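You operate a simulated robot arm through the tools that you are given. There is no shell and no other tool. Be economical: measure what you need, move in short steps, check, and stop when the job is done.

You run a simulated two-armed robot. Do the job below in one go: nothing can be reset, and whatever is moved stays where it is left.

JOB
Put the sign labelled "cleaning" on top of the sleeve. Turn the marker two power dial to 30 %. Put the spirit level on the top of marker one. Turn the size dial to 20 cm. Put the red side handle from the top tray of the red trolley on the top of the steel table and the black side handle on the top of the inspection bench. Do these in any order.
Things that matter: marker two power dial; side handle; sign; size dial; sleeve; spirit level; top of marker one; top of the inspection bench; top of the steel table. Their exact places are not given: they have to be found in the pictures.

It is judged by the outcome, as a careful person would: the job done as asked, and still so three seconds after it is handed in. It fails if anything else is knocked over, pushed out of place, dropped, spilled or broken.

ROBOT AND FRAMES
Two 7-joint arms with two-finger parallel grippers on one trunk, on a base that drives. Base frame: it is fixed to the floor where the robot stands at the start and does not move with it; the origin is under the middle of the robot, x ahead of it, y to its left, z up. Lengths are in mm, angles in degrees, forces in N, time in s.
The left shoulder is at the start at [36, 101, 1186], the right one opposite. Places, roughly: marker two power dial [200, 1400, 700]; side handle [250, 2750, 750]; sign [750, 0, 750]; size dial [-3000, -3500, 900]; sleeve (10x18x6 cm) [1100, -4000, 400]; spirit level (12x3x3 cm) [300, 2700, 700]; top of marker one [-1800, 1800, 800]; top of the inspection bench [1300, -1500, 800]; top of the steel table [400, 3600, 800]. Payload 2.4 kg a hand.
Tool frame (each hand has its own): the origin (TCP) lies between the finger pads and is the grasp point; the fingertips stand 24 mm ahead of it; z points along the fingers, y is the line along which they close. The gripper opens to 68 mm. The fingers are 17 mm wide and 10 mm thick; the gripper's body (40 by 70 mm) begins 41 mm behind the TCP.
Orientation is told as [roll, pitch, yaw] about the base's x, y, z axes, in that order, counted from this pose: with the fingers straight down and closing along the base's y, the tool's x points along the base's -x, its y along +y and its z along -z.

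CONTROLS
- The arms move only by the tool play_rows. It takes "left_commands", "right_commands" or both (then of equal length, played together; a hand with none holds still); each is one flat list of numbers, 7 for each row, row after row: the closure in counts, from 0 (fully open) to 255 (shut), then the shift along the tool's x, y, z in mm, then the turn, a rotation vector about the tool's x, y, z in degrees. In form: [claw, x, y, z, rx, ry, rz, claw, x, y, z, rx, ry, rz, ...]. A call has 1 to 12 rows; each row is the pose to reach, as a shift and turn from the pose commanded when the call began, along the tool's axes at that moment. Rows are played at 5 a second. More than 50 mm and 8.6 degrees between two rows, or a gripper value outside its range, and nothing of the call is played. Where a pose cannot be reached the arm comes as near as it can. A force on the tool above 40 N (or 10 N above the force at the start of the call, whichever is more), or a blocked arm, ends the call early, and 0.2 s more pass. The fingers move at their own pace (about 72 mm/s each) and stop on an object; they squeeze with about 41 N. The grip force told is the motor's: it shows also when the fingers shut on nothing. Time passes only in rows, and 0.2 s behind the last, so rows that repeat a pose let the fingers close. The reply holds the time, the measured pose of the TCP, the force on the tool along the base axes, the opening and the grip force, in the units named above and with some noise, with the torque about the TCP (base axes, N m) and any sound that the robot's microphone picked up.
- Cameras (640 x 400 px; columns grow to the right, rows downward): "scene" is now at [117.4, -1.5, 1340.7]; the picture's right is [-0.01, -1.00, 0.00], its down [-0.63, 0.00, -0.78] and it looks along [0.78, -0.01, -0.63] (base axes); focal length 287 px, centre (320, 200). "left" rides on the left gripper at [84, -11, -75] in its tool frame; the picture's right is [0.13, 0.99, 0.00], its down [-0.60, 0.08, -0.79] and it looks along [-0.79, 0.10, 0.61] (tool axes); focal length 251 px, centre (320, 200). "right" rides on the right gripper at [84, 11, -75] in its tool frame; the picture's right is [-0.13, 0.99, 0.00], its down [-0.60, -0.08, -0.79] and it looks along [-0.79, -0.10, 0.61] (tool axes); focal length 251 px, centre (320, 200).
- capture(camera): a new picture of that camera. The clock stands still meanwhile.
- slide_trunk(by): slides the trunk up (or, below 0, down) by that many mm; the arms and the scene camera ride with it, the base frame stays. It gives what a move gives, with no picture.
- steer(legs): drives the robot by 1 to 6 legs, each [ahead, left, turn to the left] in mm, mm and degrees, along the robot's own axes; the way and the turn of a leg run together, so that a leg with both is an arc; at most 1500 mm and 180 degrees a leg. The arms and the cameras ride along, it lands a little off, and it stops where it bumps. It gives what a move gives.
- turn_head(pan, tilt): turns the head with the scene camera to pan (to the left, within 86 degrees either way) and tilt (down, from -29 to 69), counted from straight ahead of the robot. It gives what a move gives.
- measure_at(camera, pixels): for up to 12 pixels [column, row] of the newest picture of that camera ("zoom" is the newest enlarged one), the place [x, y, z] in the base frame of the surface seen there, good to about 2 mm. The clock stands still meanwhile.
- zoom(camera, box): a new picture of the part [left, top, right, bottom] of that camera's present view, enlarged. The clock stands still meanwhile.
- job_done(): hands the job in; it is judged then, once.

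Work in short steps. Measure before you move; look again where a grasp or a placing could have gone wrong, and mend it. You have 110 turns and 92 pictures in all, those below and enlarged ones among them. Open the grippers and draw the arms clear of the work before you hand the job in, unless the task says otherwise; then end with one line.

The tools are called after ">>>" as name(argument=value, ...) on one line, values as JSON. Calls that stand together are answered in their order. play_rows: Moves the arms, as the interface text tells. Its arguments: {"type":"object","properties":{"left_commands":{"type":"array","items":{"type":"number"}},"right_commands":{"type":"array","items":{"type":"number"}}},"required":[]} The other tools are called the same way: slide_trunk (by) slides the trunk up or down; steer (legs) drives the base; turn_head (pan, tilt) turns the head that bears the scene camera; capture (camera) takes a picture; measure_at (camera, pixels) gives the place of the surface under pixels of a picture; zoom (camera, box) takes an enlarged picture of a part of a camera's view; job_done () hands the job in.

At the start:

```text
clock: 0.0
left_position: [402.7, 233.2, 1075.3]
left_orientation: [0.0, 0.0, 0.0]
left_ft_force: [0.2, -0.2, 0.2]
left_moment: [0.0, 0.01, 0.03]
left_opening: 67.9
left_gripper_force: 0.0
right_position: [360.8, -106.0, 1050.6]
right_orientation: [0.2, 0.0, 0.1]
right_ft_force: [0.5, 1.7, 0.2]
right_moment: [-0.02, -0.03, 0.01]
right_opening: 68.0
right_gripper_force: 0.2
trunk travel left (down, up): [-400.0, 450.0]
robot x, y, heading: [0.9, -0.9, 0.0]
head pan, tilt: [-0.4, 39.0]
```

scene: 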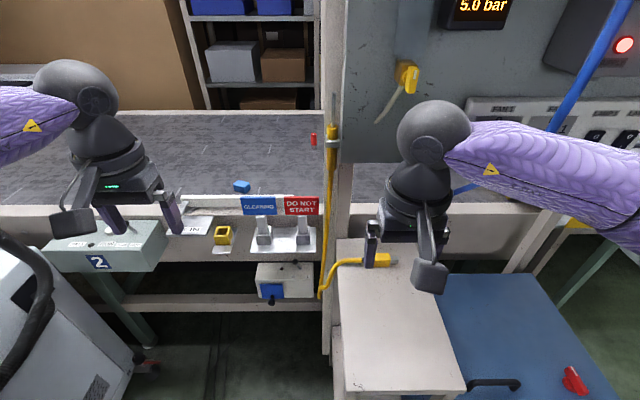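
right: 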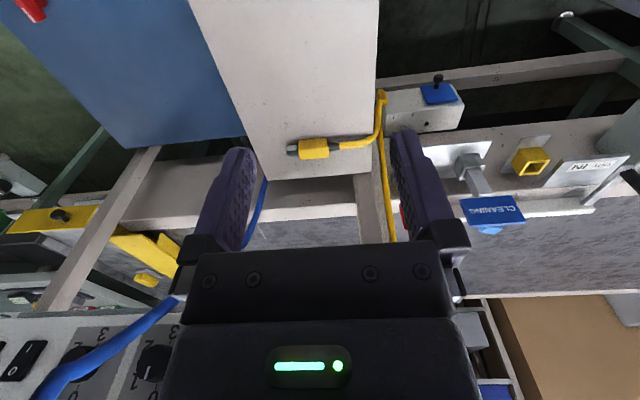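
left: 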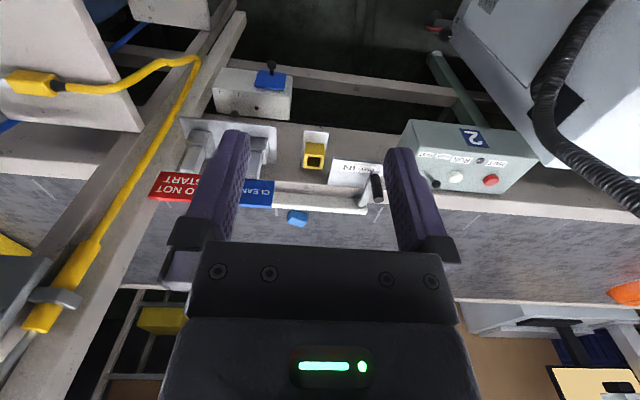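

The sign "CLEANING" appears at about (258,205) in the scene view, beside "DO NOT START". I look closer and around.

>>> zoom(camera="scene", box=[170, 160, 350, 310])

>>> measure_at(camera="scene", pixels=[[258, 206], [242, 205], [276, 205], [258, 198], [258, 214], [264, 225], [264, 240], [302, 206], [264, 246], [400, 260], [222, 235], [285, 205]])

>>> turn_head(pan=80, tilt=25)

>>> capture(camera="scene")

```text
2.67 times, centred on (260, 235) of scene
```

zoom: 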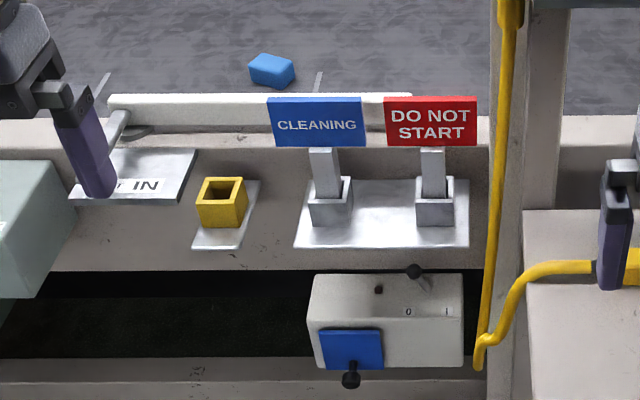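

```text
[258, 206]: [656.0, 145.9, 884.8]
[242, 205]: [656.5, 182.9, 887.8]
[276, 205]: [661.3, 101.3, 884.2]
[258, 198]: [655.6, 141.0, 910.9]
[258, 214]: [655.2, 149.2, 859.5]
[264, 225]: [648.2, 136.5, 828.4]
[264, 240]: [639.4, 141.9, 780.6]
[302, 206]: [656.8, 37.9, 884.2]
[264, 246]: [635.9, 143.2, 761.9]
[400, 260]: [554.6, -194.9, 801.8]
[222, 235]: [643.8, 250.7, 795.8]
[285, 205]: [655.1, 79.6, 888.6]
```

```text
clock: 1.5
left_position: [402.9, 233.7, 1076.3]
left_orientation: [-0.1, 0.0, 0.1]
left_ft_force: [-0.2, 0.4, -0.4]
left_moment: [0.01, 0.0, -0.02]
left_opening: 67.8
left_gripper_force: 0.1
right_position: [361.3, -106.9, 1051.5]
right_orientation: [0.0, 0.0, 0.0]
right_ft_force: [-0.4, 0.2, -0.2]
right_moment: [-0.03, 0.0, -0.04]
right_opening: 68.1
right_gripper_force: 0.1
trunk travel left (down, up): [-400.0, 450.0]
robot x, y, heading: [-0.8, -0.4, 0.1]
head pan, tilt: [80.0, 25.0]
```

```text
87 pictures are left
```

scene: 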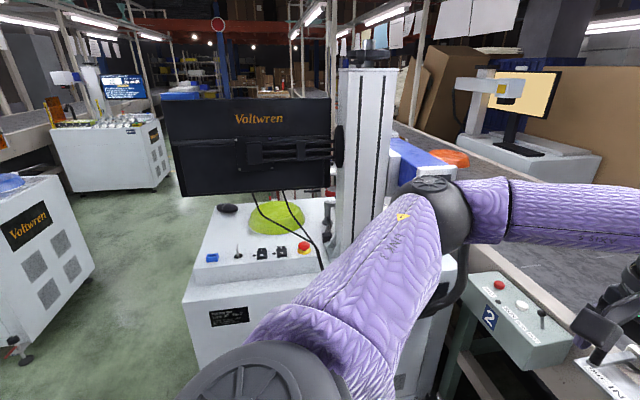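

Marker two seems to stand on my left. I look the other way round as well.

>>> turn_head(pan=-60, tilt=25)

>>> capture(camera="scene")

```text
clock: 3.8
left_position: [402.8, 233.0, 1074.1]
left_orientation: [0.1, 0.1, 0.1]
left_ft_force: [0.1, -0.5, -0.1]
left_moment: [-0.01, 0.01, -0.04]
left_opening: 68.2
left_gripper_force: 0.0
right_position: [361.0, -106.6, 1051.5]
right_orientation: [0.0, 0.0, 0.0]
right_ft_force: [-0.3, 0.9, 0.8]
right_moment: [-0.01, -0.01, 0.02]
right_opening: 68.1
right_gripper_force: 0.0
trunk travel left (down, up): [-400.0, 450.0]
robot x, y, heading: [-0.0, 1.1, 0.2]
head pan, tilt: [-60.0, 25.0]
```

```text
86 pictures are left
```

scene: 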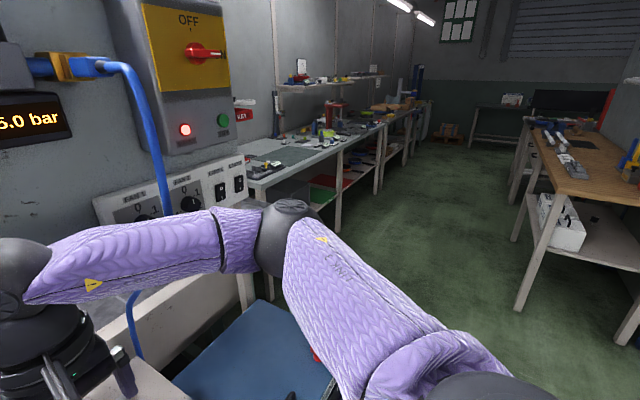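

I look left again to measure marker two and the free floor.

>>> turn_head(pan=86, tilt=38)

>>> capture(camera="scene")

>>> measure_at(camera="scene", pixels=[[230, 30], [150, 60], [210, 160], [300, 150], [170, 200], [200, 300], [100, 300], [60, 150], [20, 200], [130, 150], [90, 380], [330, 130]])

```text
clock: 6.1
left_position: [402.7, 233.7, 1075.9]
left_orientation: [0.0, 0.1, 0.0]
left_ft_force: [0.1, 0.4, -0.1]
left_moment: [-0.01, 0.02, -0.01]
left_opening: 68.0
left_gripper_force: 0.0
right_position: [360.7, -106.5, 1051.7]
right_orientation: [0.0, 0.0, 0.0]
right_ft_force: [0.5, 0.1, 0.4]
right_moment: [0.03, 0.02, 0.03]
right_opening: 68.0
right_gripper_force: 0.0
trunk travel left (down, up): [-400.0, 450.0]
robot x, y, heading: [3.6, 1.7, 0.1]
head pan, tilt: [85.9, 38.0]
```

```text
85 pictures are left
```

scene: 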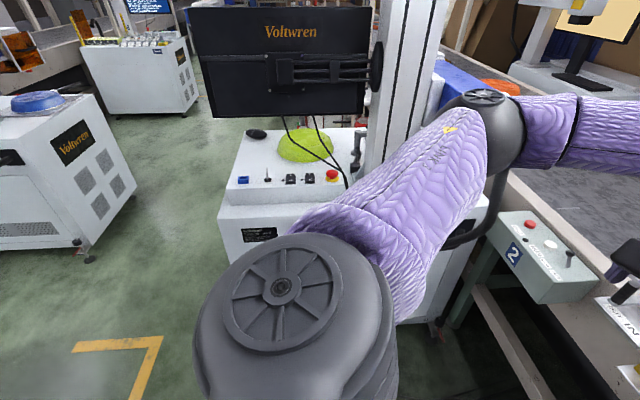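

```text
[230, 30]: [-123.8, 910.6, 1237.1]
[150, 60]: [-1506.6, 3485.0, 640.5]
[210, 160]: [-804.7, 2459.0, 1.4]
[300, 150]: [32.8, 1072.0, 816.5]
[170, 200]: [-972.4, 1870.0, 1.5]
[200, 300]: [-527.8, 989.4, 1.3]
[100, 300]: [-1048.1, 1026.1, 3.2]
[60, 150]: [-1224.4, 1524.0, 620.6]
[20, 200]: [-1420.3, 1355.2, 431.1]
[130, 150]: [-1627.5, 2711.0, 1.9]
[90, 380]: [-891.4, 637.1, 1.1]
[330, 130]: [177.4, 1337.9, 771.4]
```

Free aisle at x from about -1200 to -300. I turn left on the spot to see it straight on.

>>> measure_at(camera="scene", pixels=[[222, 205], [228, 180], [240, 180], [270, 235], [480, 200], [195, 20], [110, 100], [85, 260], [60, 20], [330, 177]])

>>> steer(legs=[[0, 0, 90]])

>>> turn_head(pan=60, tilt=30)

>>> capture(camera="scene")

```text
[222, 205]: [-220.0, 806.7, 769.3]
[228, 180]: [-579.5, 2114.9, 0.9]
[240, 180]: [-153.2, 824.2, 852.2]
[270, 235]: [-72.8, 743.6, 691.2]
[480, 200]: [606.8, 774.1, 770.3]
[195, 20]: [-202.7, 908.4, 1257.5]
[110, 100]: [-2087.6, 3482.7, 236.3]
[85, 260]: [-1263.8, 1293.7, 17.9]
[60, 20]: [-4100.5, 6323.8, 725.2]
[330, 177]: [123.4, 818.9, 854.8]
```

```text
clock: 10.3
left_position: [-240.9, 399.5, 1076.1]
left_orientation: [0.0, 0.0, 91.2]
left_ft_force: [0.4, 0.1, -0.1]
left_moment: [0.0, 0.02, -0.01]
left_opening: 68.1
left_gripper_force: 0.2
right_position: [99.9, 362.9, 1051.5]
right_orientation: [-0.1, 0.1, 90.9]
right_ft_force: [0.3, 1.3, 0.3]
right_moment: [0.02, 0.04, 0.01]
right_opening: 67.8
right_gripper_force: 0.0
trunk travel left (down, up): [-400.0, 450.0]
robot x, y, heading: [-1.5, 3.1, 91.1]
head pan, tilt: [85.9, 38.0]
```

```text
clock: 11.2
left_position: [-240.8, 398.5, 1075.9]
left_orientation: [0.0, 0.0, 91.1]
left_ft_force: [-1.2, 0.2, 0.0]
left_moment: [-0.02, -0.01, 0.0]
left_opening: 67.8
left_gripper_force: 0.1
right_position: [100.4, 362.5, 1050.9]
right_orientation: [0.0, 0.0, 90.9]
right_ft_force: [0.5, 0.0, -0.3]
right_moment: [0.0, -0.01, 0.01]
right_opening: 68.0
right_gripper_force: 0.0
trunk travel left (down, up): [-400.0, 450.0]
robot x, y, heading: [-0.9, -2.0, 91.1]
head pan, tilt: [60.0, 30.0]
```

```text
84 pictures are left
```

scene: 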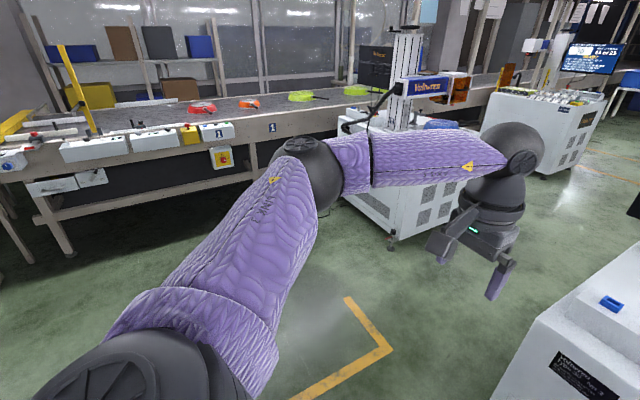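

Wide free floor to the left. I move to x≈-720 and ahead to y≈1500, looking right.

>>> steer(legs=[[0, 720, -1], [1500, 0, 0]])

>>> turn_head(pan=-60, tilt=28)

>>> capture(camera="scene")

```text
clock: 22.1
left_position: [-935.0, 1886.0, 1075.3]
left_orientation: [0.0, 0.0, 90.4]
left_ft_force: [-1.0, 0.5, 0.3]
left_moment: [0.0, 0.02, -0.01]
left_opening: 68.2
left_gripper_force: 0.0
right_position: [-594.1, 1844.5, 1049.6]
right_orientation: [0.0, -0.1, 90.1]
right_ft_force: [-0.3, 0.1, 1.3]
right_moment: [0.0, -0.03, 0.01]
right_opening: 67.6
right_gripper_force: 0.0
trunk travel left (down, up): [-400.0, 450.0]
robot x, y, heading: [-698.5, 1484.4, 90.3]
head pan, tilt: [60.0, 30.0]
```

```text
clock: 24.1
left_position: [-934.4, 1886.0, 1075.8]
left_orientation: [0.0, 0.0, 90.3]
left_ft_force: [-0.7, 0.0, 0.0]
left_moment: [0.0, 0.0, 0.03]
left_opening: 68.1
left_gripper_force: 0.0
right_position: [-594.0, 1844.8, 1051.1]
right_orientation: [0.0, 0.0, 90.2]
right_ft_force: [-0.7, 0.8, -0.4]
right_moment: [-0.02, -0.01, 0.01]
right_opening: 68.1
right_gripper_force: 0.0
trunk travel left (down, up): [-400.0, 450.0]
robot x, y, heading: [-698.6, 1481.9, 90.0]
head pan, tilt: [-60.0, 28.0]
```

```text
83 pictures are left
```

scene: 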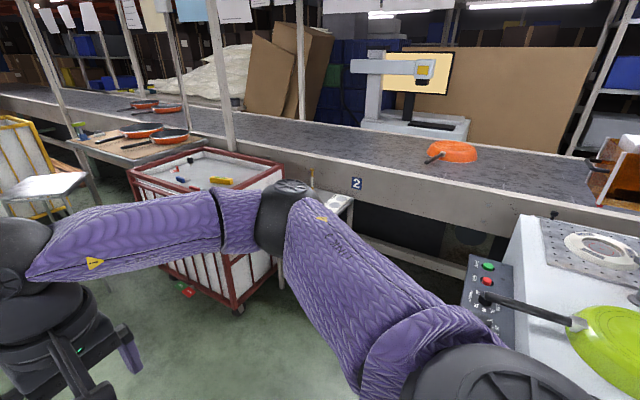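

Marker two's panel is at (490,300); trolley at (210,200). I measure the gaps.

>>> measure_at(camera="scene", pixels=[[488, 266], [486, 281], [480, 262], [510, 270], [235, 310], [280, 170], [130, 175], [222, 180], [185, 290], [350, 205], [190, 160], [530, 300]])

>>> zoom(camera="scene", box=[110, 130, 310, 255])

>>> zoom(camera="scene", box=[440, 230, 640, 355])

```text
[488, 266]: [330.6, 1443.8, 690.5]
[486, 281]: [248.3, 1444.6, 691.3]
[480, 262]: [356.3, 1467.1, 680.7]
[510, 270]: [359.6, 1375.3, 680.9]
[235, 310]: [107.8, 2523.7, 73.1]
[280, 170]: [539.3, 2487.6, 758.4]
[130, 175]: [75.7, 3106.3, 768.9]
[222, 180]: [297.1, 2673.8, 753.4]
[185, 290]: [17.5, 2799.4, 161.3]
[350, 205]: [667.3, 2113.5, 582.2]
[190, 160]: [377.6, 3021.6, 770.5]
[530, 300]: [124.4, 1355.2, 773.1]
```

```text
3.20 times, centred on (210, 192) of scene
```

zoom: 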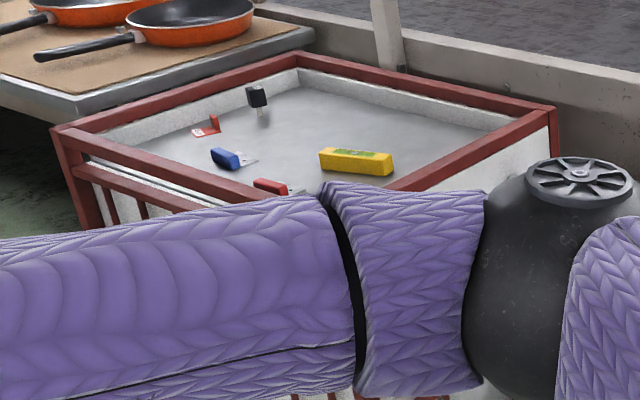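

```text
3.20 times, centred on (540, 292) of scene
```

zoom: 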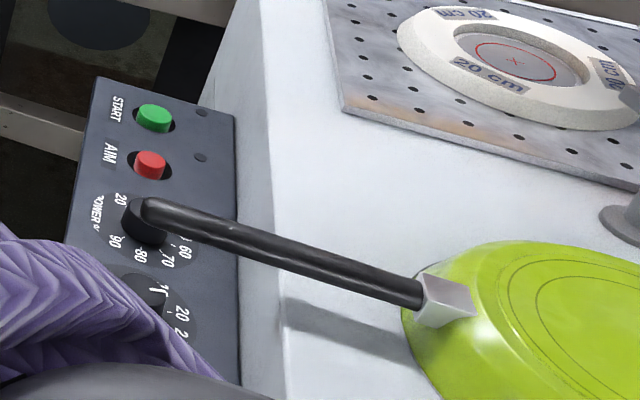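

The panel is flat (z≈685) in front of marker two, with the dials at (480–490, 300). I drive round to face it from the +y side.

>>> steer(legs=[[480, 0, 0], [0, 0, -180], [0, 850, 0]])

>>> turn_head(pan=0, tilt=50)

>>> capture(camera="scene")

```text
clock: 38.3
left_position: [394.7, 1614.2, 1075.1]
left_orientation: [0.0, 0.1, -87.4]
left_ft_force: [-0.5, 0.1, 0.2]
left_moment: [-0.02, -0.02, 0.0]
left_opening: 68.0
left_gripper_force: 0.0
right_position: [52.3, 1642.7, 1052.0]
right_orientation: [0.0, 0.0, -87.6]
right_ft_force: [-0.4, 0.2, -0.9]
right_moment: [0.0, -0.02, 0.0]
right_opening: 67.9
right_gripper_force: 0.1
trunk travel left (down, up): [-400.0, 450.0]
robot x, y, heading: [143.8, 2007.4, -87.3]
head pan, tilt: [-60.0, 28.0]
```

```text
clock: 39.6
left_position: [396.0, 1613.4, 1075.7]
left_orientation: [0.0, 0.0, -87.4]
left_ft_force: [0.1, 0.0, 0.6]
left_moment: [0.02, 0.0, -0.05]
left_opening: 67.8
left_gripper_force: 0.0
right_position: [52.8, 1641.1, 1051.2]
right_orientation: [0.0, 0.0, -87.6]
right_ft_force: [0.1, -0.8, -0.1]
right_moment: [-0.01, -0.05, 0.0]
right_opening: 68.0
right_gripper_force: 0.0
trunk travel left (down, up): [-400.0, 450.0]
robot x, y, heading: [146.1, 2008.8, -87.5]
head pan, tilt: [0.0, 50.0]
```

```text
80 pictures are left
```

scene: 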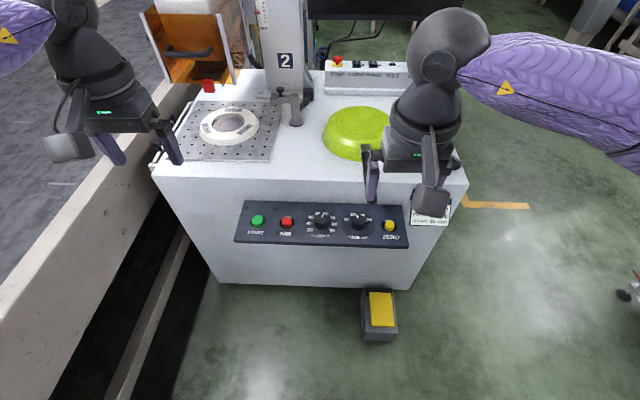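

The panel shows START, AIM, POWER (321,222) and another dial (358,222). A foot pedal lies on the floor at (380,310), to be avoided.

>>> zoom(camera="scene", box=[280, 190, 400, 265])

>>> measure_at(camera="scene", pixels=[[321, 222], [321, 212], [321, 218], [358, 222], [378, 288], [380, 340], [362, 310], [398, 310], [240, 240], [400, 245], [316, 282], [375, 180]])

```text
5.33 times, centred on (340, 228) of scene
```

zoom: 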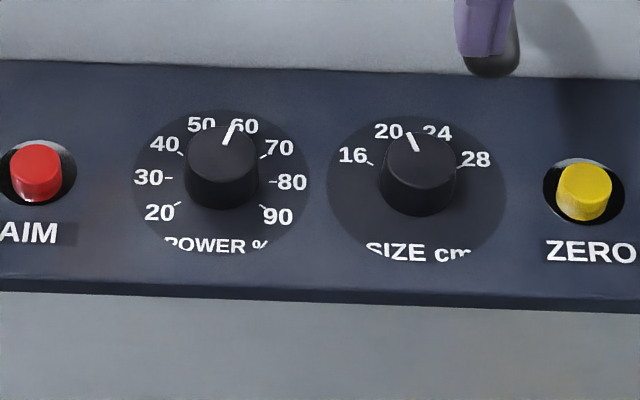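

```text
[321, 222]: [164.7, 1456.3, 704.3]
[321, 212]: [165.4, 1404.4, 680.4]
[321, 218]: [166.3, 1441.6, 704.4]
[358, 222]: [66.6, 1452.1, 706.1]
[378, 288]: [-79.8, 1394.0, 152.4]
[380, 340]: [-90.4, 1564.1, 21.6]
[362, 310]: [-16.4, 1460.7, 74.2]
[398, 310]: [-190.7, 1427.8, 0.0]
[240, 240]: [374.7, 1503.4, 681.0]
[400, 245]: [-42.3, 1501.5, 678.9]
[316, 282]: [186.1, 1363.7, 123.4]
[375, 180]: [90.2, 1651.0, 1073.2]
```

POWER pointer is near 57–60; 30 lies about 103° counter-clockwise. I draw the right hand back and up, nudge the base in, and lower the trunk.

>>> play_rows(right_commands=[0, 40, 0, -40, 0, 0, 0, 0, 80, 0, -80, 0, 0, 0, 0, 110, 0, -120, 0, 0, 0, 0, 110, 0, -150, 0, 0, 0])

>>> steer(legs=[[140, -80, -2.5]])

>>> slide_trunk(by=-200)

>>> capture(camera="scene")

```text
refused: row 1 steps farther than a row can; nothing moved
```

```text
clock: 41.0
left_position: [299.5, 1459.9, 1075.8]
left_orientation: [0.0, 0.0, -89.9]
left_ft_force: [-0.1, -0.5, 0.0]
left_moment: [0.03, 0.02, 0.01]
left_opening: 68.0
left_gripper_force: 0.1
right_position: [-41.6, 1502.3, 1050.9]
right_orientation: [0.1, 0.1, -90.1]
right_ft_force: [-1.0, -0.6, -0.4]
right_moment: [0.0, -0.01, -0.02]
right_opening: 67.9
right_gripper_force: 0.1
trunk travel left (down, up): [-400.0, 450.0]
robot x, y, heading: [60.4, 1863.7, -90.0]
head pan, tilt: [0.0, 50.0]
```

```text
clock: 43.2
left_position: [299.5, 1460.8, 875.8]
left_orientation: [0.0, 0.1, -89.9]
left_ft_force: [0.5, 0.8, 0.1]
left_moment: [-0.01, -0.01, -0.02]
left_opening: 67.6
left_gripper_force: 0.1
right_position: [-40.6, 1503.0, 851.8]
right_orientation: [0.0, 0.0, -90.1]
right_ft_force: [-1.0, 0.3, 0.0]
right_moment: [0.02, 0.03, 0.0]
right_opening: 68.1
right_gripper_force: 0.1
trunk travel left (down, up): [-200.0, 650.0]
robot x, y, heading: [63.2, 1861.2, -89.8]
head pan, tilt: [0.0, 50.0]
```

```text
78 pictures are left
```

scene: 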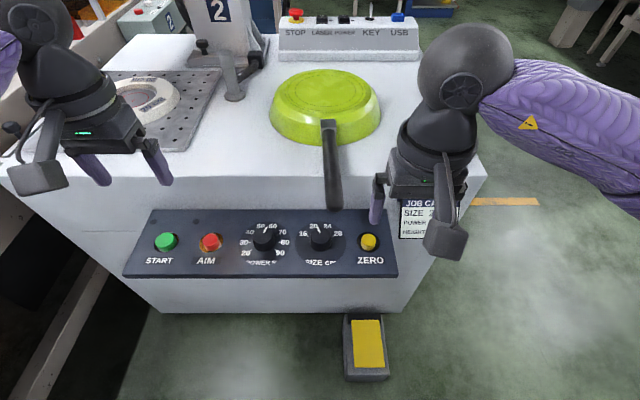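

The pan handle is at (333,180), the right hand is clear beside it. I retract the right hand and measure the dial and the handle.

>>> play_rows(right_commands=[0, 30, 0, -30, 0, 0, 0, 0, 60, 0, -60, 0, 0, 0, 0, 90, 0, -90, 0, 0, 0, 0, 110, 0, -120, 0, 0, 0])

>>> measure_at(camera="scene", pixels=[[333, 205], [328, 130], [333, 170], [266, 238], [260, 238], [272, 238], [266, 232], [266, 244]])

>>> zoom(camera="scene", box=[226, 210, 306, 270])

```text
clock: 44.2
left_position: [297.6, 1460.5, 874.5]
left_orientation: [0.0, 0.0, -89.9]
left_ft_force: [-0.2, 0.4, 0.1]
left_moment: [-0.02, 0.01, 0.01]
left_opening: 68.1
left_gripper_force: 0.0
right_position: [-41.1, 1610.9, 972.0]
right_orientation: [0.1, 0.0, -90.0]
right_ft_force: [-0.1, 0.7, 0.2]
right_moment: [0.02, 0.02, 0.01]
right_opening: 68.0
right_gripper_force: 0.0
trunk travel left (down, up): [-200.0, 650.0]
robot x, y, heading: [68.3, 1865.7, -90.0]
head pan, tilt: [0.0, 50.0]
```

```text
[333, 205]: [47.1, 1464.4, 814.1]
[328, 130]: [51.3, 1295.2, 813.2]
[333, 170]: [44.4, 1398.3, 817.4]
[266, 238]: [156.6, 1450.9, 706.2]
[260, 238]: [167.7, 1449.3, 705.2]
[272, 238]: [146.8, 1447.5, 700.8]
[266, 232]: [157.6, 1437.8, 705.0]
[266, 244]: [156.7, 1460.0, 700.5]
```

```text
6.67 times, centred on (266, 240) of scene
```

zoom: 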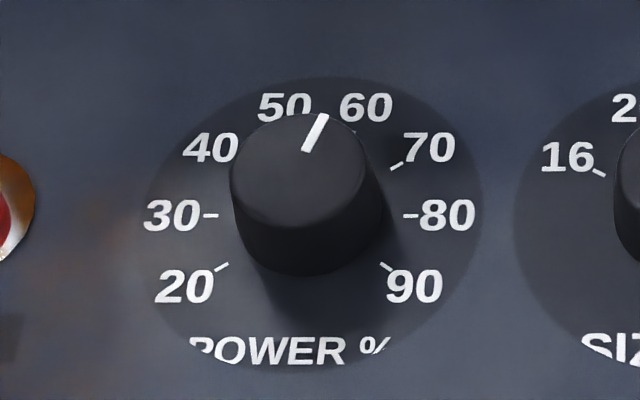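

Two measurements of the knob disagree by ~15 mm, so I measure in the zoom.

>>> measure_at(camera="zoom", pixels=[[300, 172], [235, 172], [365, 172], [300, 120], [300, 220], [320, 130], [205, 215], [412, 215], [222, 267], [387, 267], [310, 300]])

>>> play_rows(left_commands=[0, 0, -45, 0, 0, 0, 0, 0, 0, -90, 0, 0, 0, 0, 0, 0, -135, 0, 0, 0, 0])

>>> capture(camera="left")

```text
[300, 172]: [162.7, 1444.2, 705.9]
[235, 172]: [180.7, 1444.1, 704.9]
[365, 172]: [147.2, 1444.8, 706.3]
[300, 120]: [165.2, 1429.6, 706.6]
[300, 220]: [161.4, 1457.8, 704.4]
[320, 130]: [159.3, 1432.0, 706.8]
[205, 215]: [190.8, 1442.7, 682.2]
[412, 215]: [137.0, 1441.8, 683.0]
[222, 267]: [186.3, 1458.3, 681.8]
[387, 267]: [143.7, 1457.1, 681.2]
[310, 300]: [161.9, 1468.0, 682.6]
```

```text
clock: 45.0
left_position: [163.9, 1459.7, 874.2]
left_orientation: [-0.1, -0.1, -89.9]
left_ft_force: [-0.3, -0.2, -0.3]
left_moment: [0.0, 0.01, -0.02]
left_opening: 68.1
left_gripper_force: 0.1
right_position: [-41.2, 1611.1, 971.7]
right_orientation: [0.1, 0.0, -90.1]
right_ft_force: [-0.2, -0.2, 0.6]
right_moment: [-0.02, 0.0, -0.02]
right_opening: 68.1
right_gripper_force: 0.0
trunk travel left (down, up): [-200.0, 650.0]
robot x, y, heading: [66.1, 1863.3, -90.0]
head pan, tilt: [0.0, 50.0]
```

```text
76 pictures are left
```

left: 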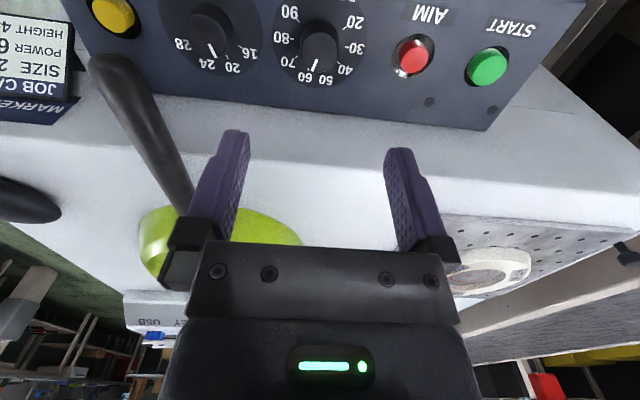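

Knob centre is (163.5, 1443), top z 706; pointer at +17°, the "30" tick at about -89°: 106° counter-clockwise. I pre-turn the left hand 75° clockwise over the knob.

>>> play_rows(left_commands=[0, -2, 0, 9, 0, 0, 8.4, 0, -4, 0, 18, 0, 0, 16.8, 0, -6, 0, 27, 0, 0, 25.2, 0, -8, 0, 36, 0, 0, 33.6, 0, -10, 0, 45, 0, 0, 42, 0, -12, 0, 54, 0, 0, 50.4, 0, -14, 0, 63, 0, 0, 58.8, 0, -16, 0, 72, 0, 0, 67.2, 0, -16.7, 0, 80, 0, 0, 75, 0, -16.7, -0.4, 110, 0, 0, 75])

>>> capture(camera="left")

```text
clock: 47.2
left_position: [150.7, 1489.7, 816.2]
left_orientation: [7.9, 2.2, -158.9]
left_ft_force: [0.7, -0.6, 0.2]
left_moment: [0.0, 0.01, -0.01]
left_opening: 68.2
left_gripper_force: 0.1
left hand out of reach, approached as far as the arm can: row 7, 8, 9, 10
right_position: [-40.9, 1611.8, 971.7]
right_orientation: [-0.1, 0.0, -90.2]
right_ft_force: [-0.2, -0.1, 0.3]
right_moment: [-0.01, 0.0, 0.0]
right_opening: 68.0
right_gripper_force: 0.0
trunk travel left (down, up): [-200.0, 650.0]
robot x, y, heading: [65.5, 1863.4, -90.3]
head pan, tilt: [0.0, 50.0]
```

```text
75 pictures are left
```

left: 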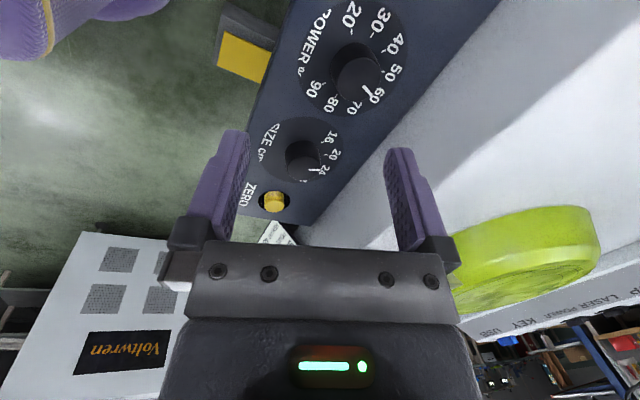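

Out of reach at that yaw. I turn back by 30° and raise a little, then see the pose.

>>> play_rows(left_commands=[0, 0, 0, -15, 0, 0, -8, 0, 0, 0, -30, 0, 0, -16, 0, 0, 0, -45, 0, 0, -24, 0, 0, 0, -60, 0, 0, -30, 0, 0, 0, -60, 0, 0, -30])

```text
clock: 48.4
left_position: [146.4, 1497.1, 873.2]
left_orientation: [7.8, -2.0, -129.0]
left_ft_force: [-0.7, 0.0, 0.0]
left_moment: [0.01, 0.01, 0.0]
left_opening: 68.0
left_gripper_force: 0.1
right_position: [-41.7, 1610.7, 972.3]
right_orientation: [0.0, 0.1, -90.0]
right_ft_force: [0.3, -0.3, -0.2]
right_moment: [-0.01, 0.0, 0.02]
right_opening: 67.8
right_gripper_force: 0.1
trunk travel left (down, up): [-200.0, 650.0]
robot x, y, heading: [68.5, 1863.7, -90.2]
head pan, tilt: [0.0, 50.0]
```

The tilt drifted, so I lower the trunk 100 more and correct the pose above the knob with yaw about -135°.

>>> slide_trunk(by=-100)

>>> play_rows(left_commands=[0, -8, 12, 0, 3.9, 1, 2, 0, -16, 24, 0, 7.8, 2, 4, 0, -24, 36, 0, 7.8, 2, 6, 0, -31, 47, 0, 7.8, 2, 6, 0, -31, 47, 0, 7.8, 2, 6])

```text
clock: 49.7
left_position: [146.8, 1495.8, 774.9]
left_orientation: [7.8, -2.0, -129.1]
left_ft_force: [0.2, 0.2, 0.0]
left_moment: [0.02, 0.01, 0.0]
left_opening: 67.6
left_gripper_force: 0.0
right_position: [-40.2, 1614.6, 871.4]
right_orientation: [0.0, 0.0, -90.1]
right_ft_force: [0.5, 0.9, -0.8]
right_moment: [-0.02, -0.01, 0.01]
right_opening: 68.1
right_gripper_force: 0.1
trunk travel left (down, up): [-100.0, 750.0]
robot x, y, heading: [64.7, 1864.0, -90.0]
head pan, tilt: [0.0, 50.0]
```

```text
clock: 50.9
left_position: [164.3, 1443.0, 782.3]
left_orientation: [0.3, 0.4, -134.9]
left_ft_force: [0.0, -0.4, 0.5]
left_moment: [0.01, 0.03, 0.0]
left_opening: 68.0
left_gripper_force: 0.0
right_position: [-41.4, 1612.4, 871.5]
right_orientation: [0.0, 0.0, -90.2]
right_ft_force: [-0.6, 0.2, -0.2]
right_moment: [-0.02, -0.02, 0.03]
right_opening: 68.0
right_gripper_force: 0.0
trunk travel left (down, up): [-100.0, 750.0]
robot x, y, heading: [64.4, 1865.2, -90.1]
head pan, tilt: [0.0, 50.0]
```

Aligned above the knob. I descend 70 mm and close.

>>> play_rows(left_commands=[0, 0, 0, 25, 0, 0, 0, 0, 0, 0, 50, 0, 0, 0, 0, 0, 0, 69, 0, 0, 0, 0, 0, 0, 69, 0, 0, 0, 160, 0, 0, 69, 0, 0, 0, 160, 0, 0, 69, 0, 0, 0, 160, 0, 0, 69, 0, 0, 0])

>>> capture(camera="scene")

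```text
clock: 52.5
left_position: [166.4, 1443.1, 712.8]
left_orientation: [0.2, 0.5, -134.9]
left_ft_force: [2.5, -2.0, -2.8]
left_moment: [-0.17, -0.15, -0.01]
left_opening: 36.6
left_gripper_force: 45.1
right_position: [-41.1, 1613.2, 871.9]
right_orientation: [0.0, 0.0, -90.1]
right_ft_force: [0.6, -0.5, -0.2]
right_moment: [-0.04, -0.01, 0.0]
right_opening: 68.2
right_gripper_force: 0.1
trunk travel left (down, up): [-100.0, 750.0]
robot x, y, heading: [64.4, 1860.8, -89.8]
head pan, tilt: [0.0, 50.0]
```

```text
74 pictures are left
```

scene: 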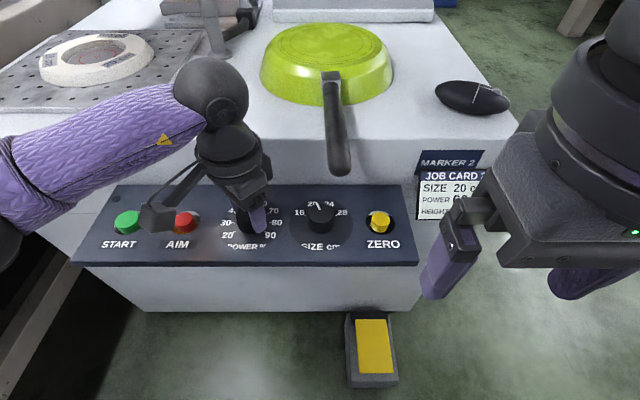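

Gripped (36.6 mm). I turn 80° counter-clockwise and look.

>>> play_rows(left_commands=[160, 0, 0, 0, 0, 0, -8, 160, 0, 0, 0, 0, 0, -16, 160, 0, 0, 0, 0, 0, -24, 160, 0, 0, 0, 0, 0, -32, 160, 0, 0, 0, 0, 0, -40, 160, 0, 0, 0, 0, 0, -48, 160, 0, 0, 0, 0, 0, -56, 160, 0, 0, 0, 0, 0, -64, 160, 0, 0, 0, 0, 0, -72, 160, 0, 0, 0, 0, 0, -80, 160, 0, 0, 0, 0, 0, -80])

>>> capture(camera="scene")

```text
clock: 54.9
left_position: [164.3, 1442.8, 711.8]
left_orientation: [0.5, -0.1, -55.0]
left_ft_force: [-10.1, 9.1, -16.5]
left_moment: [0.54, 0.52, 0.03]
left_opening: 36.5
left_gripper_force: 44.9
right_position: [-41.7, 1613.6, 870.2]
right_orientation: [-0.1, 0.0, -90.1]
right_ft_force: [0.2, 0.0, -1.0]
right_moment: [0.03, 0.0, 0.03]
right_opening: 68.0
right_gripper_force: 0.1
trunk travel left (down, up): [-100.0, 750.0]
robot x, y, heading: [65.3, 1867.7, -90.3]
head pan, tilt: [0.0, 50.0]
```

```text
73 pictures are left
```

scene: 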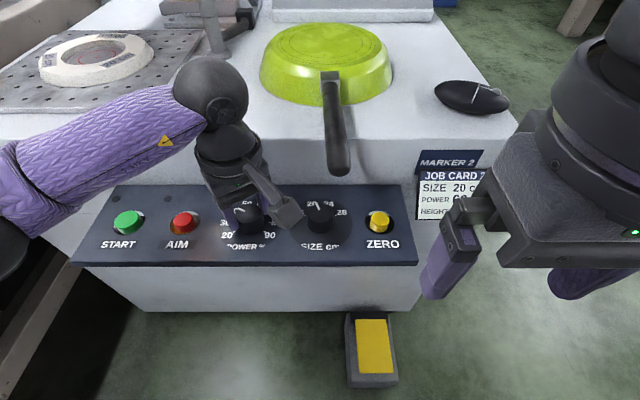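

The camera is nearing the pan handle; I open, turn back 40°, regrip and turn another 26°.

>>> play_rows(left_commands=[0, 0, 0, 0, 0, 0, 0, 0, 0, 0, 0, 0, 0, 0, 0, 0, 0, 0, 0, 0, 8, 0, 0, 0, 0, 0, 0, 16, 0, 0, 0, 0, 0, 0, 24, 0, 0, 0, 0, 0, 0, 32, 0, 0, 0, 0, 0, 0, 40, 160, 0, 0, 0, 0, 0, 40, 160, 0, 0, 0, 0, 0, 40, 160, 0, 0, 0, 0, 0, 40])

>>> play_rows(left_commands=[160, 0, 0, 0, 0, 0, -7, 160, 0, 0, 0, 0, 0, -14, 160, 0, 0, 0, 0, 0, -20, 160, 0, 0, 0, 0, 0, -26, 160, 0, 0, 0, 0, 0, -26, 0, 0, 0, 0, 0, 0, -26, 0, 0, 0, 0, 0, 0, -26, 0, 0, 0, -40, 0, 0, -26, 0, 0, 0, -80, 0, 0, -26, 0, 20, 0, -120, 0, 0, -26])

>>> zoom(camera="scene", box=[200, 180, 300, 260])

```text
clock: 57.1
left_position: [163.3, 1443.8, 713.9]
left_orientation: [0.3, 0.1, -95.0]
left_ft_force: [-5.7, 1.6, -2.4]
left_moment: [-0.05, 0.15, -0.04]
left_opening: 36.7
left_gripper_force: 45.2
right_position: [-40.2, 1613.8, 871.3]
right_orientation: [-0.1, 0.0, -90.1]
right_ft_force: [0.2, -0.1, -0.4]
right_moment: [0.01, -0.02, 0.02]
right_opening: 68.0
right_gripper_force: 0.0
trunk travel left (down, up): [-100.0, 750.0]
robot x, y, heading: [64.4, 1865.1, -90.2]
head pan, tilt: [0.0, 50.0]
```

```text
clock: 59.3
left_position: [164.5, 1464.2, 832.5]
left_orientation: [0.5, 0.1, -69.0]
left_ft_force: [0.7, -0.5, 0.4]
left_moment: [-0.02, -0.01, 0.01]
left_opening: 67.9
left_gripper_force: 0.1
right_position: [-41.8, 1613.3, 870.9]
right_orientation: [0.0, 0.0, -90.1]
right_ft_force: [-0.5, 0.3, -0.5]
right_moment: [-0.01, 0.0, 0.0]
right_opening: 68.4
right_gripper_force: 0.1
trunk travel left (down, up): [-100.0, 750.0]
robot x, y, heading: [66.6, 1865.0, -90.2]
head pan, tilt: [0.0, 50.0]
```

```text
5.00 times, centred on (250, 220) of scene
```

zoom: 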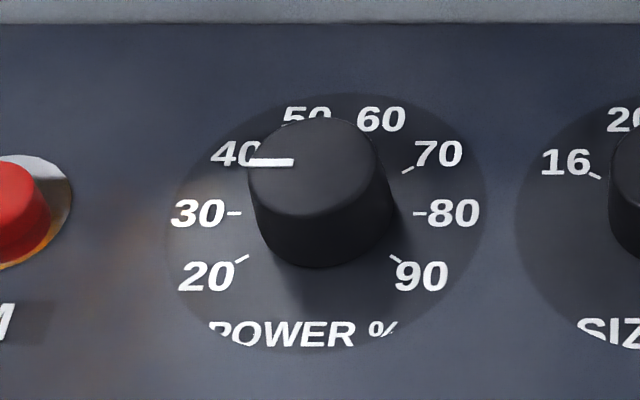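

The pointer now lies level, matching the "30" tick; a quick measurement to confirm.

>>> measure_at(camera="zoom", pixels=[[255, 162], [290, 161], [314, 160], [226, 214], [240, 213], [414, 213], [427, 213], [246, 256], [392, 256], [236, 262]])

>>> slide_trunk(by=300)

```text
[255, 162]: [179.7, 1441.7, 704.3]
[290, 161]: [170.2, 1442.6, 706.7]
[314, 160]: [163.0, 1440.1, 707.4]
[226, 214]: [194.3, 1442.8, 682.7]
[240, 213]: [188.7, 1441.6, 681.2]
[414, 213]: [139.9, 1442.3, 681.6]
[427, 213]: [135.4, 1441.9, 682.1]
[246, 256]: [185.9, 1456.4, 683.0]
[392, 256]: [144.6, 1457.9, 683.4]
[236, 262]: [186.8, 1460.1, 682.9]
```

```text
clock: 62.3
left_position: [165.4, 1462.3, 1132.5]
left_orientation: [0.5, 0.0, -68.9]
left_ft_force: [0.1, 0.1, 0.4]
left_moment: [0.01, 0.02, 0.0]
left_opening: 68.1
left_gripper_force: 0.0
right_position: [-41.0, 1612.4, 1173.3]
right_orientation: [-0.1, 0.2, -90.0]
right_ft_force: [-0.3, 1.1, -1.3]
right_moment: [-0.01, -0.02, 0.0]
right_opening: 67.9
right_gripper_force: 0.1
trunk travel left (down, up): [-400.0, 450.0]
robot x, y, heading: [66.2, 1863.8, -90.0]
head pan, tilt: [0.0, 50.0]
```

POWER is at 30 (pointer line through y≈1442, same as the 30/80 ticks). Now I turn to the trolley.

>>> steer(legs=[[-70, 0, 0], [0, 0, 180]])

>>> turn_head(pan=-10, tilt=42)

>>> capture(camera="scene")

```text
clock: 70.6
left_position: [-26.1, 2334.3, 1133.1]
left_orientation: [0.5, 0.1, 110.1]
left_ft_force: [-0.2, -0.4, 0.3]
left_moment: [0.0, -0.02, 0.0]
left_opening: 67.9
left_gripper_force: 0.0
right_position: [176.5, 2182.3, 1172.1]
right_orientation: [-0.1, 0.0, 89.0]
right_ft_force: [0.3, 0.0, 0.4]
right_moment: [-0.02, 0.02, 0.02]
right_opening: 67.9
right_gripper_force: 0.0
trunk travel left (down, up): [-400.0, 450.0]
robot x, y, heading: [65.5, 1934.3, 88.7]
head pan, tilt: [0.0, 50.0]
```

```text
clock: 71.4
left_position: [-27.1, 2336.2, 1133.5]
left_orientation: [0.5, 0.1, 110.2]
left_ft_force: [-0.2, 0.1, 0.3]
left_moment: [0.0, 0.0, 0.05]
left_opening: 68.0
left_gripper_force: 0.1
right_position: [177.5, 2183.5, 1171.8]
right_orientation: [0.0, 0.0, 89.0]
right_ft_force: [-0.5, -0.2, -0.5]
right_moment: [-0.01, 0.0, 0.02]
right_opening: 68.1
right_gripper_force: 0.0
trunk travel left (down, up): [-400.0, 450.0]
robot x, y, heading: [67.2, 1932.9, 89.0]
head pan, tilt: [-10.0, 42.0]
```

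```text
71 pictures are left
```

scene: 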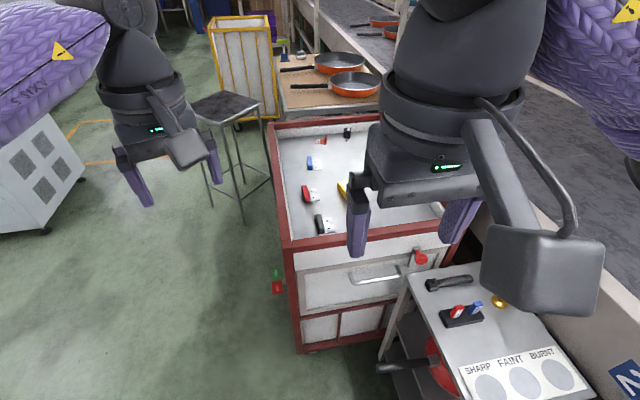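

Trolley top tray holds several handles and the yellow level. I zoom in and measure.

>>> zoom(camera="scene", box=[250, 110, 410, 250])

>>> measure_at(camera="scene", pixels=[[272, 125], [288, 248], [450, 250], [385, 122], [318, 166], [310, 195], [345, 190], [324, 225], [348, 132], [320, 141], [278, 285], [405, 285]])

```text
2.86 times, centred on (330, 180) of scene
```

zoom: 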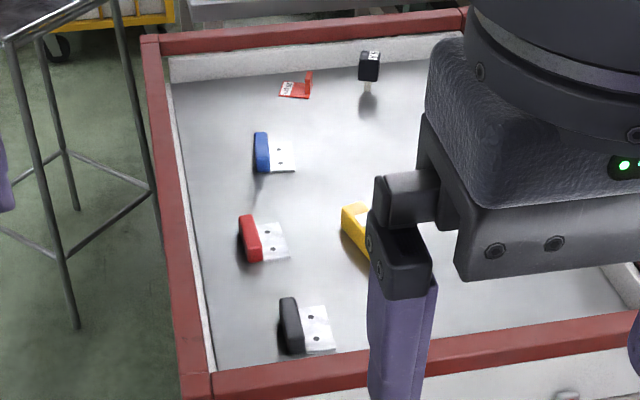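

```text
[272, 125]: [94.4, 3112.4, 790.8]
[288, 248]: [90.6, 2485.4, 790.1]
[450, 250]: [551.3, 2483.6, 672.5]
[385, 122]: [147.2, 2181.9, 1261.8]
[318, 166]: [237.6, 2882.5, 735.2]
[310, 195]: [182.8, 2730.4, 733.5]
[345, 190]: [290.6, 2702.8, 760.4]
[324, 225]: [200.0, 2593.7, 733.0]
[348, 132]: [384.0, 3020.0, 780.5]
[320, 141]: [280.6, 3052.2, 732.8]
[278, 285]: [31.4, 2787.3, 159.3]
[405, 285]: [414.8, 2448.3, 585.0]
```

I measure the stand near the trolley's far side before driving to its left (aisle) side.

>>> measure_at(camera="scene", pixels=[[195, 105], [225, 112], [243, 222], [212, 188], [260, 105], [230, 92]])

>>> steer(legs=[[0, 490, 0], [700, 0, 0], [0, 0, -88]])

>>> turn_head(pan=0, tilt=50)

>>> capture(camera="scene")

```text
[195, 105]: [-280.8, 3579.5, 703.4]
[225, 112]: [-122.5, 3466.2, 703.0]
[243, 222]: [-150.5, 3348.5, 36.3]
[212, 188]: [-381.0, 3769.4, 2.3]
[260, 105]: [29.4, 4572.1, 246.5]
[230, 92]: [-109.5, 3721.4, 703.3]
```

```text
clock: 81.5
left_position: [-24.2, 2758.9, 1133.7]
left_orientation: [0.6, 0.0, 22.7]
left_ft_force: [-0.3, 0.3, -0.4]
left_moment: [0.03, 0.03, -0.04]
left_opening: 68.1
left_gripper_force: 0.1
right_position: [-168.2, 2550.3, 1171.3]
right_orientation: [-0.1, 0.0, 1.6]
right_ft_force: [-0.5, 0.8, -0.4]
right_moment: [-0.01, -0.03, -0.01]
right_opening: 67.9
right_gripper_force: 0.0
trunk travel left (down, up): [-400.0, 450.0]
robot x, y, heading: [-420.3, 2648.9, 1.6]
head pan, tilt: [-10.0, 42.0]
```

```text
clock: 82.2
left_position: [-24.8, 2760.6, 1132.9]
left_orientation: [0.5, 0.0, 22.7]
left_ft_force: [1.2, 0.5, -0.1]
left_moment: [0.0, 0.04, 0.0]
left_opening: 68.0
left_gripper_force: 0.1
right_position: [-168.3, 2550.8, 1171.0]
right_orientation: [-0.1, -0.1, 1.7]
right_ft_force: [0.5, 0.5, 0.3]
right_moment: [0.0, -0.04, 0.02]
right_opening: 67.8
right_gripper_force: 0.0
trunk travel left (down, up): [-400.0, 450.0]
robot x, y, heading: [-422.8, 2651.1, 1.2]
head pan, tilt: [0.0, 50.0]
```

```text
69 pictures are left
```

scene: 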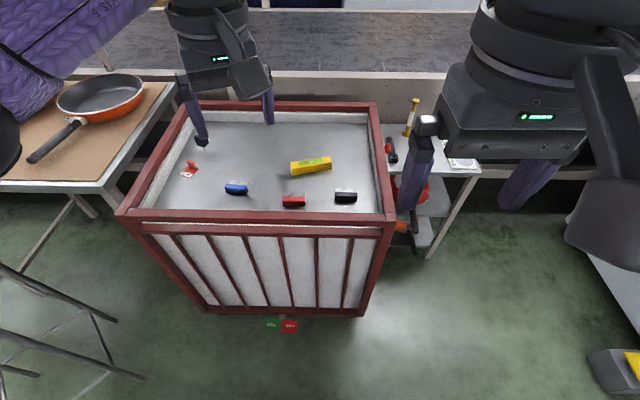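

Clear view of the tray: black (346,196), red (293,201), blue (236,188), level (311,166). I zoom in.

>>> zoom(camera="scene", box=[160, 120, 400, 220])

>>> measure_at(camera="zoom", pixels=[[350, 130], [455, 105], [400, 108], [405, 130], [330, 218], [392, 216], [360, 190], [470, 205], [528, 202], [500, 178], [355, 210], [500, 199]])

```text
2.67 times, centred on (280, 170) of scene
```

zoom: 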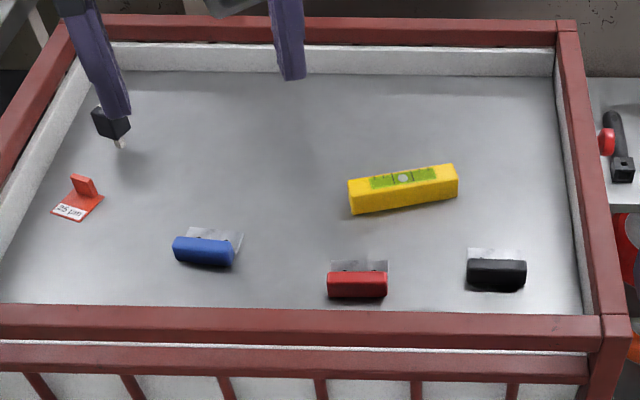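

```text
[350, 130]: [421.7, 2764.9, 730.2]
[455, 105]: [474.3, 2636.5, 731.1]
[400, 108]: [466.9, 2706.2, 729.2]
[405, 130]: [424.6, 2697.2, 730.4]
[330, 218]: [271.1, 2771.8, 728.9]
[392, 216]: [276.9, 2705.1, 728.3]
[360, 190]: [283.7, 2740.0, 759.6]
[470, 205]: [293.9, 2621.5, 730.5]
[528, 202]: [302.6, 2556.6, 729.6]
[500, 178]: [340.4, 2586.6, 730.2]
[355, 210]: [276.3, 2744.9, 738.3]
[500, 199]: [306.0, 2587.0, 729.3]
```

The zoom covers a taller area than I assumed; I re-measure on the right pixels.

>>> measure_at(camera="zoom", pixels=[[350, 185], [457, 168], [404, 178], [358, 272], [330, 276], [385, 276], [358, 266], [498, 261], [470, 264], [525, 264], [498, 254], [404, 200]])

>>> zoom(camera="scene", box=[260, 150, 370, 215])

```text
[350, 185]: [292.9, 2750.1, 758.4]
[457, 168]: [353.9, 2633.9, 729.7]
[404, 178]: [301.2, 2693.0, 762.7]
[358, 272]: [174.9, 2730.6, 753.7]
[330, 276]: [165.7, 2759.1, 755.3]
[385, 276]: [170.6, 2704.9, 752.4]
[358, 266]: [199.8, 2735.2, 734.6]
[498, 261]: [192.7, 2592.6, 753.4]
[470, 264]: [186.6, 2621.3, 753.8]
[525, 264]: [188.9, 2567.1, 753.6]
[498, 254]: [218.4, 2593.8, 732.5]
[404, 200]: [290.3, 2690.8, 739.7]
```

```text
5.82 times, centred on (315, 182) of scene
```

zoom: 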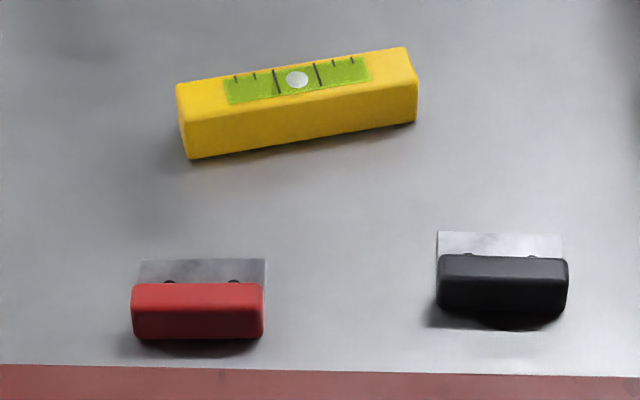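

The red bar runs along y (x≈170, y 2704–2759, top z 754), the black likewise (x≈188, y 2566–2621). I test whether the left hand can yaw to +90°.

>>> play_rows(left_commands=[0, 0, 0, 0, 0, 0, -8, 0, 0, 0, 0, 0, 0, -16, 0, 0, 0, 0, 0, 0, -24, 0, 0, 0, 0, 0, 0, -32, 0, 0, 0, 0, 0, 0, -40, 0, 0, 0, 0, 0, 0, -48, 0, 0, 0, 0, 0, 0, -56, 0, 0, 0, 0, 0, 0, -64, 0, 0, 0, 0, 0, 0, -68])

```text
clock: 84.2
left_position: [-25.0, 2759.5, 1134.0]
left_orientation: [0.4, -0.5, 90.8]
left_ft_force: [-0.7, 0.3, -0.7]
left_moment: [-0.01, 0.0, 0.01]
left_opening: 67.7
left_gripper_force: 0.0
right_position: [-169.6, 2550.5, 1171.8]
right_orientation: [0.0, 0.0, 1.6]
right_ft_force: [0.2, 0.7, 0.6]
right_moment: [-0.01, 0.02, -0.01]
right_opening: 68.0
right_gripper_force: 0.2
trunk travel left (down, up): [-400.0, 450.0]
robot x, y, heading: [-423.8, 2650.1, 1.5]
head pan, tilt: [0.0, 50.0]
```

Yaw +90° works. I look straight down to see how far my base sticks out.

>>> turn_head(pan=0, tilt=69)

>>> capture(camera="scene")

>>> measure_at(camera="scene", pixels=[[320, 390], [320, 370], [320, 350], [320, 330], [320, 310], [260, 390], [200, 390], [420, 390], [320, 290], [320, 250]])

```text
clock: 85.1
left_position: [-25.3, 2759.8, 1132.6]
left_orientation: [0.1, -0.6, 90.8]
left_ft_force: [-0.1, -0.7, 0.8]
left_moment: [0.0, 0.01, 0.0]
left_opening: 68.1
left_gripper_force: 0.0
right_position: [-168.7, 2550.9, 1171.6]
right_orientation: [0.1, 0.0, 1.5]
right_ft_force: [-0.3, 0.5, -0.3]
right_moment: [0.01, 0.01, -0.02]
right_opening: 68.1
right_gripper_force: 0.0
trunk travel left (down, up): [-400.0, 450.0]
robot x, y, heading: [-423.0, 2651.4, 1.5]
head pan, tilt: [0.0, 68.8]
```

```text
66 pictures are left
```

scene: 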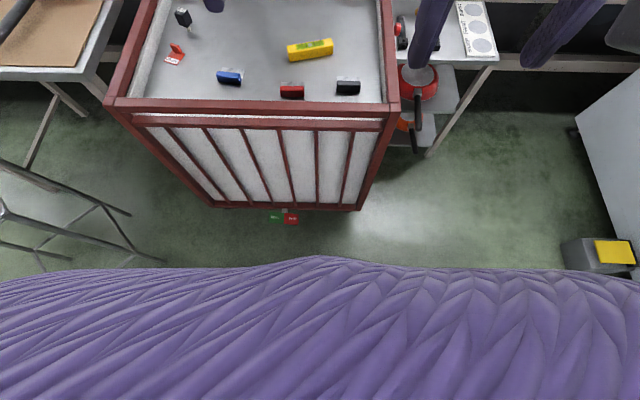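

```text
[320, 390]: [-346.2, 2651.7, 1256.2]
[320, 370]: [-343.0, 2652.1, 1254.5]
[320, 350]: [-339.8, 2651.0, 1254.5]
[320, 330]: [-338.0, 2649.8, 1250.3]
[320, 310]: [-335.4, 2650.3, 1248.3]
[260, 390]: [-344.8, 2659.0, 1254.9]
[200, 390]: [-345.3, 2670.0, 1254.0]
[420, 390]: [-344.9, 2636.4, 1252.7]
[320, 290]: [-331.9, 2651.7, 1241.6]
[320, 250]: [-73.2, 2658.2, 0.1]
```

The chest hides the base; there is a brake pedal at about x=25, so I stay well off. I test how far the left hand can reach in the air.

>>> play_rows(left_commands=[0, 0, -40, 0, 0, 0, 0, 0, 0, -80, 0, 0, 0, 0, 0, 0, -120, 0, 0, 0, 0, 0, 0, -160, 0, 0, 0, 0, 0, 0, -200, 0, 0, 0, 0])

```text
clock: 86.3
left_position: [59.7, 2775.1, 1111.1]
left_orientation: [0.2, -0.5, 90.6]
left_ft_force: [-0.1, 1.1, -0.2]
left_moment: [-0.05, -0.02, -0.02]
left_opening: 68.2
left_gripper_force: 0.0
left hand out of reach, approached as far as the arm can: row 3, 4, 5
right_position: [-168.5, 2549.7, 1170.8]
right_orientation: [-0.1, 0.0, 1.6]
right_ft_force: [0.2, -0.3, -0.8]
right_moment: [-0.01, -0.03, -0.01]
right_opening: 67.7
right_gripper_force: 0.0
trunk travel left (down, up): [-400.0, 450.0]
robot x, y, heading: [-422.7, 2649.2, 1.7]
head pan, tilt: [0.0, 68.8]
```

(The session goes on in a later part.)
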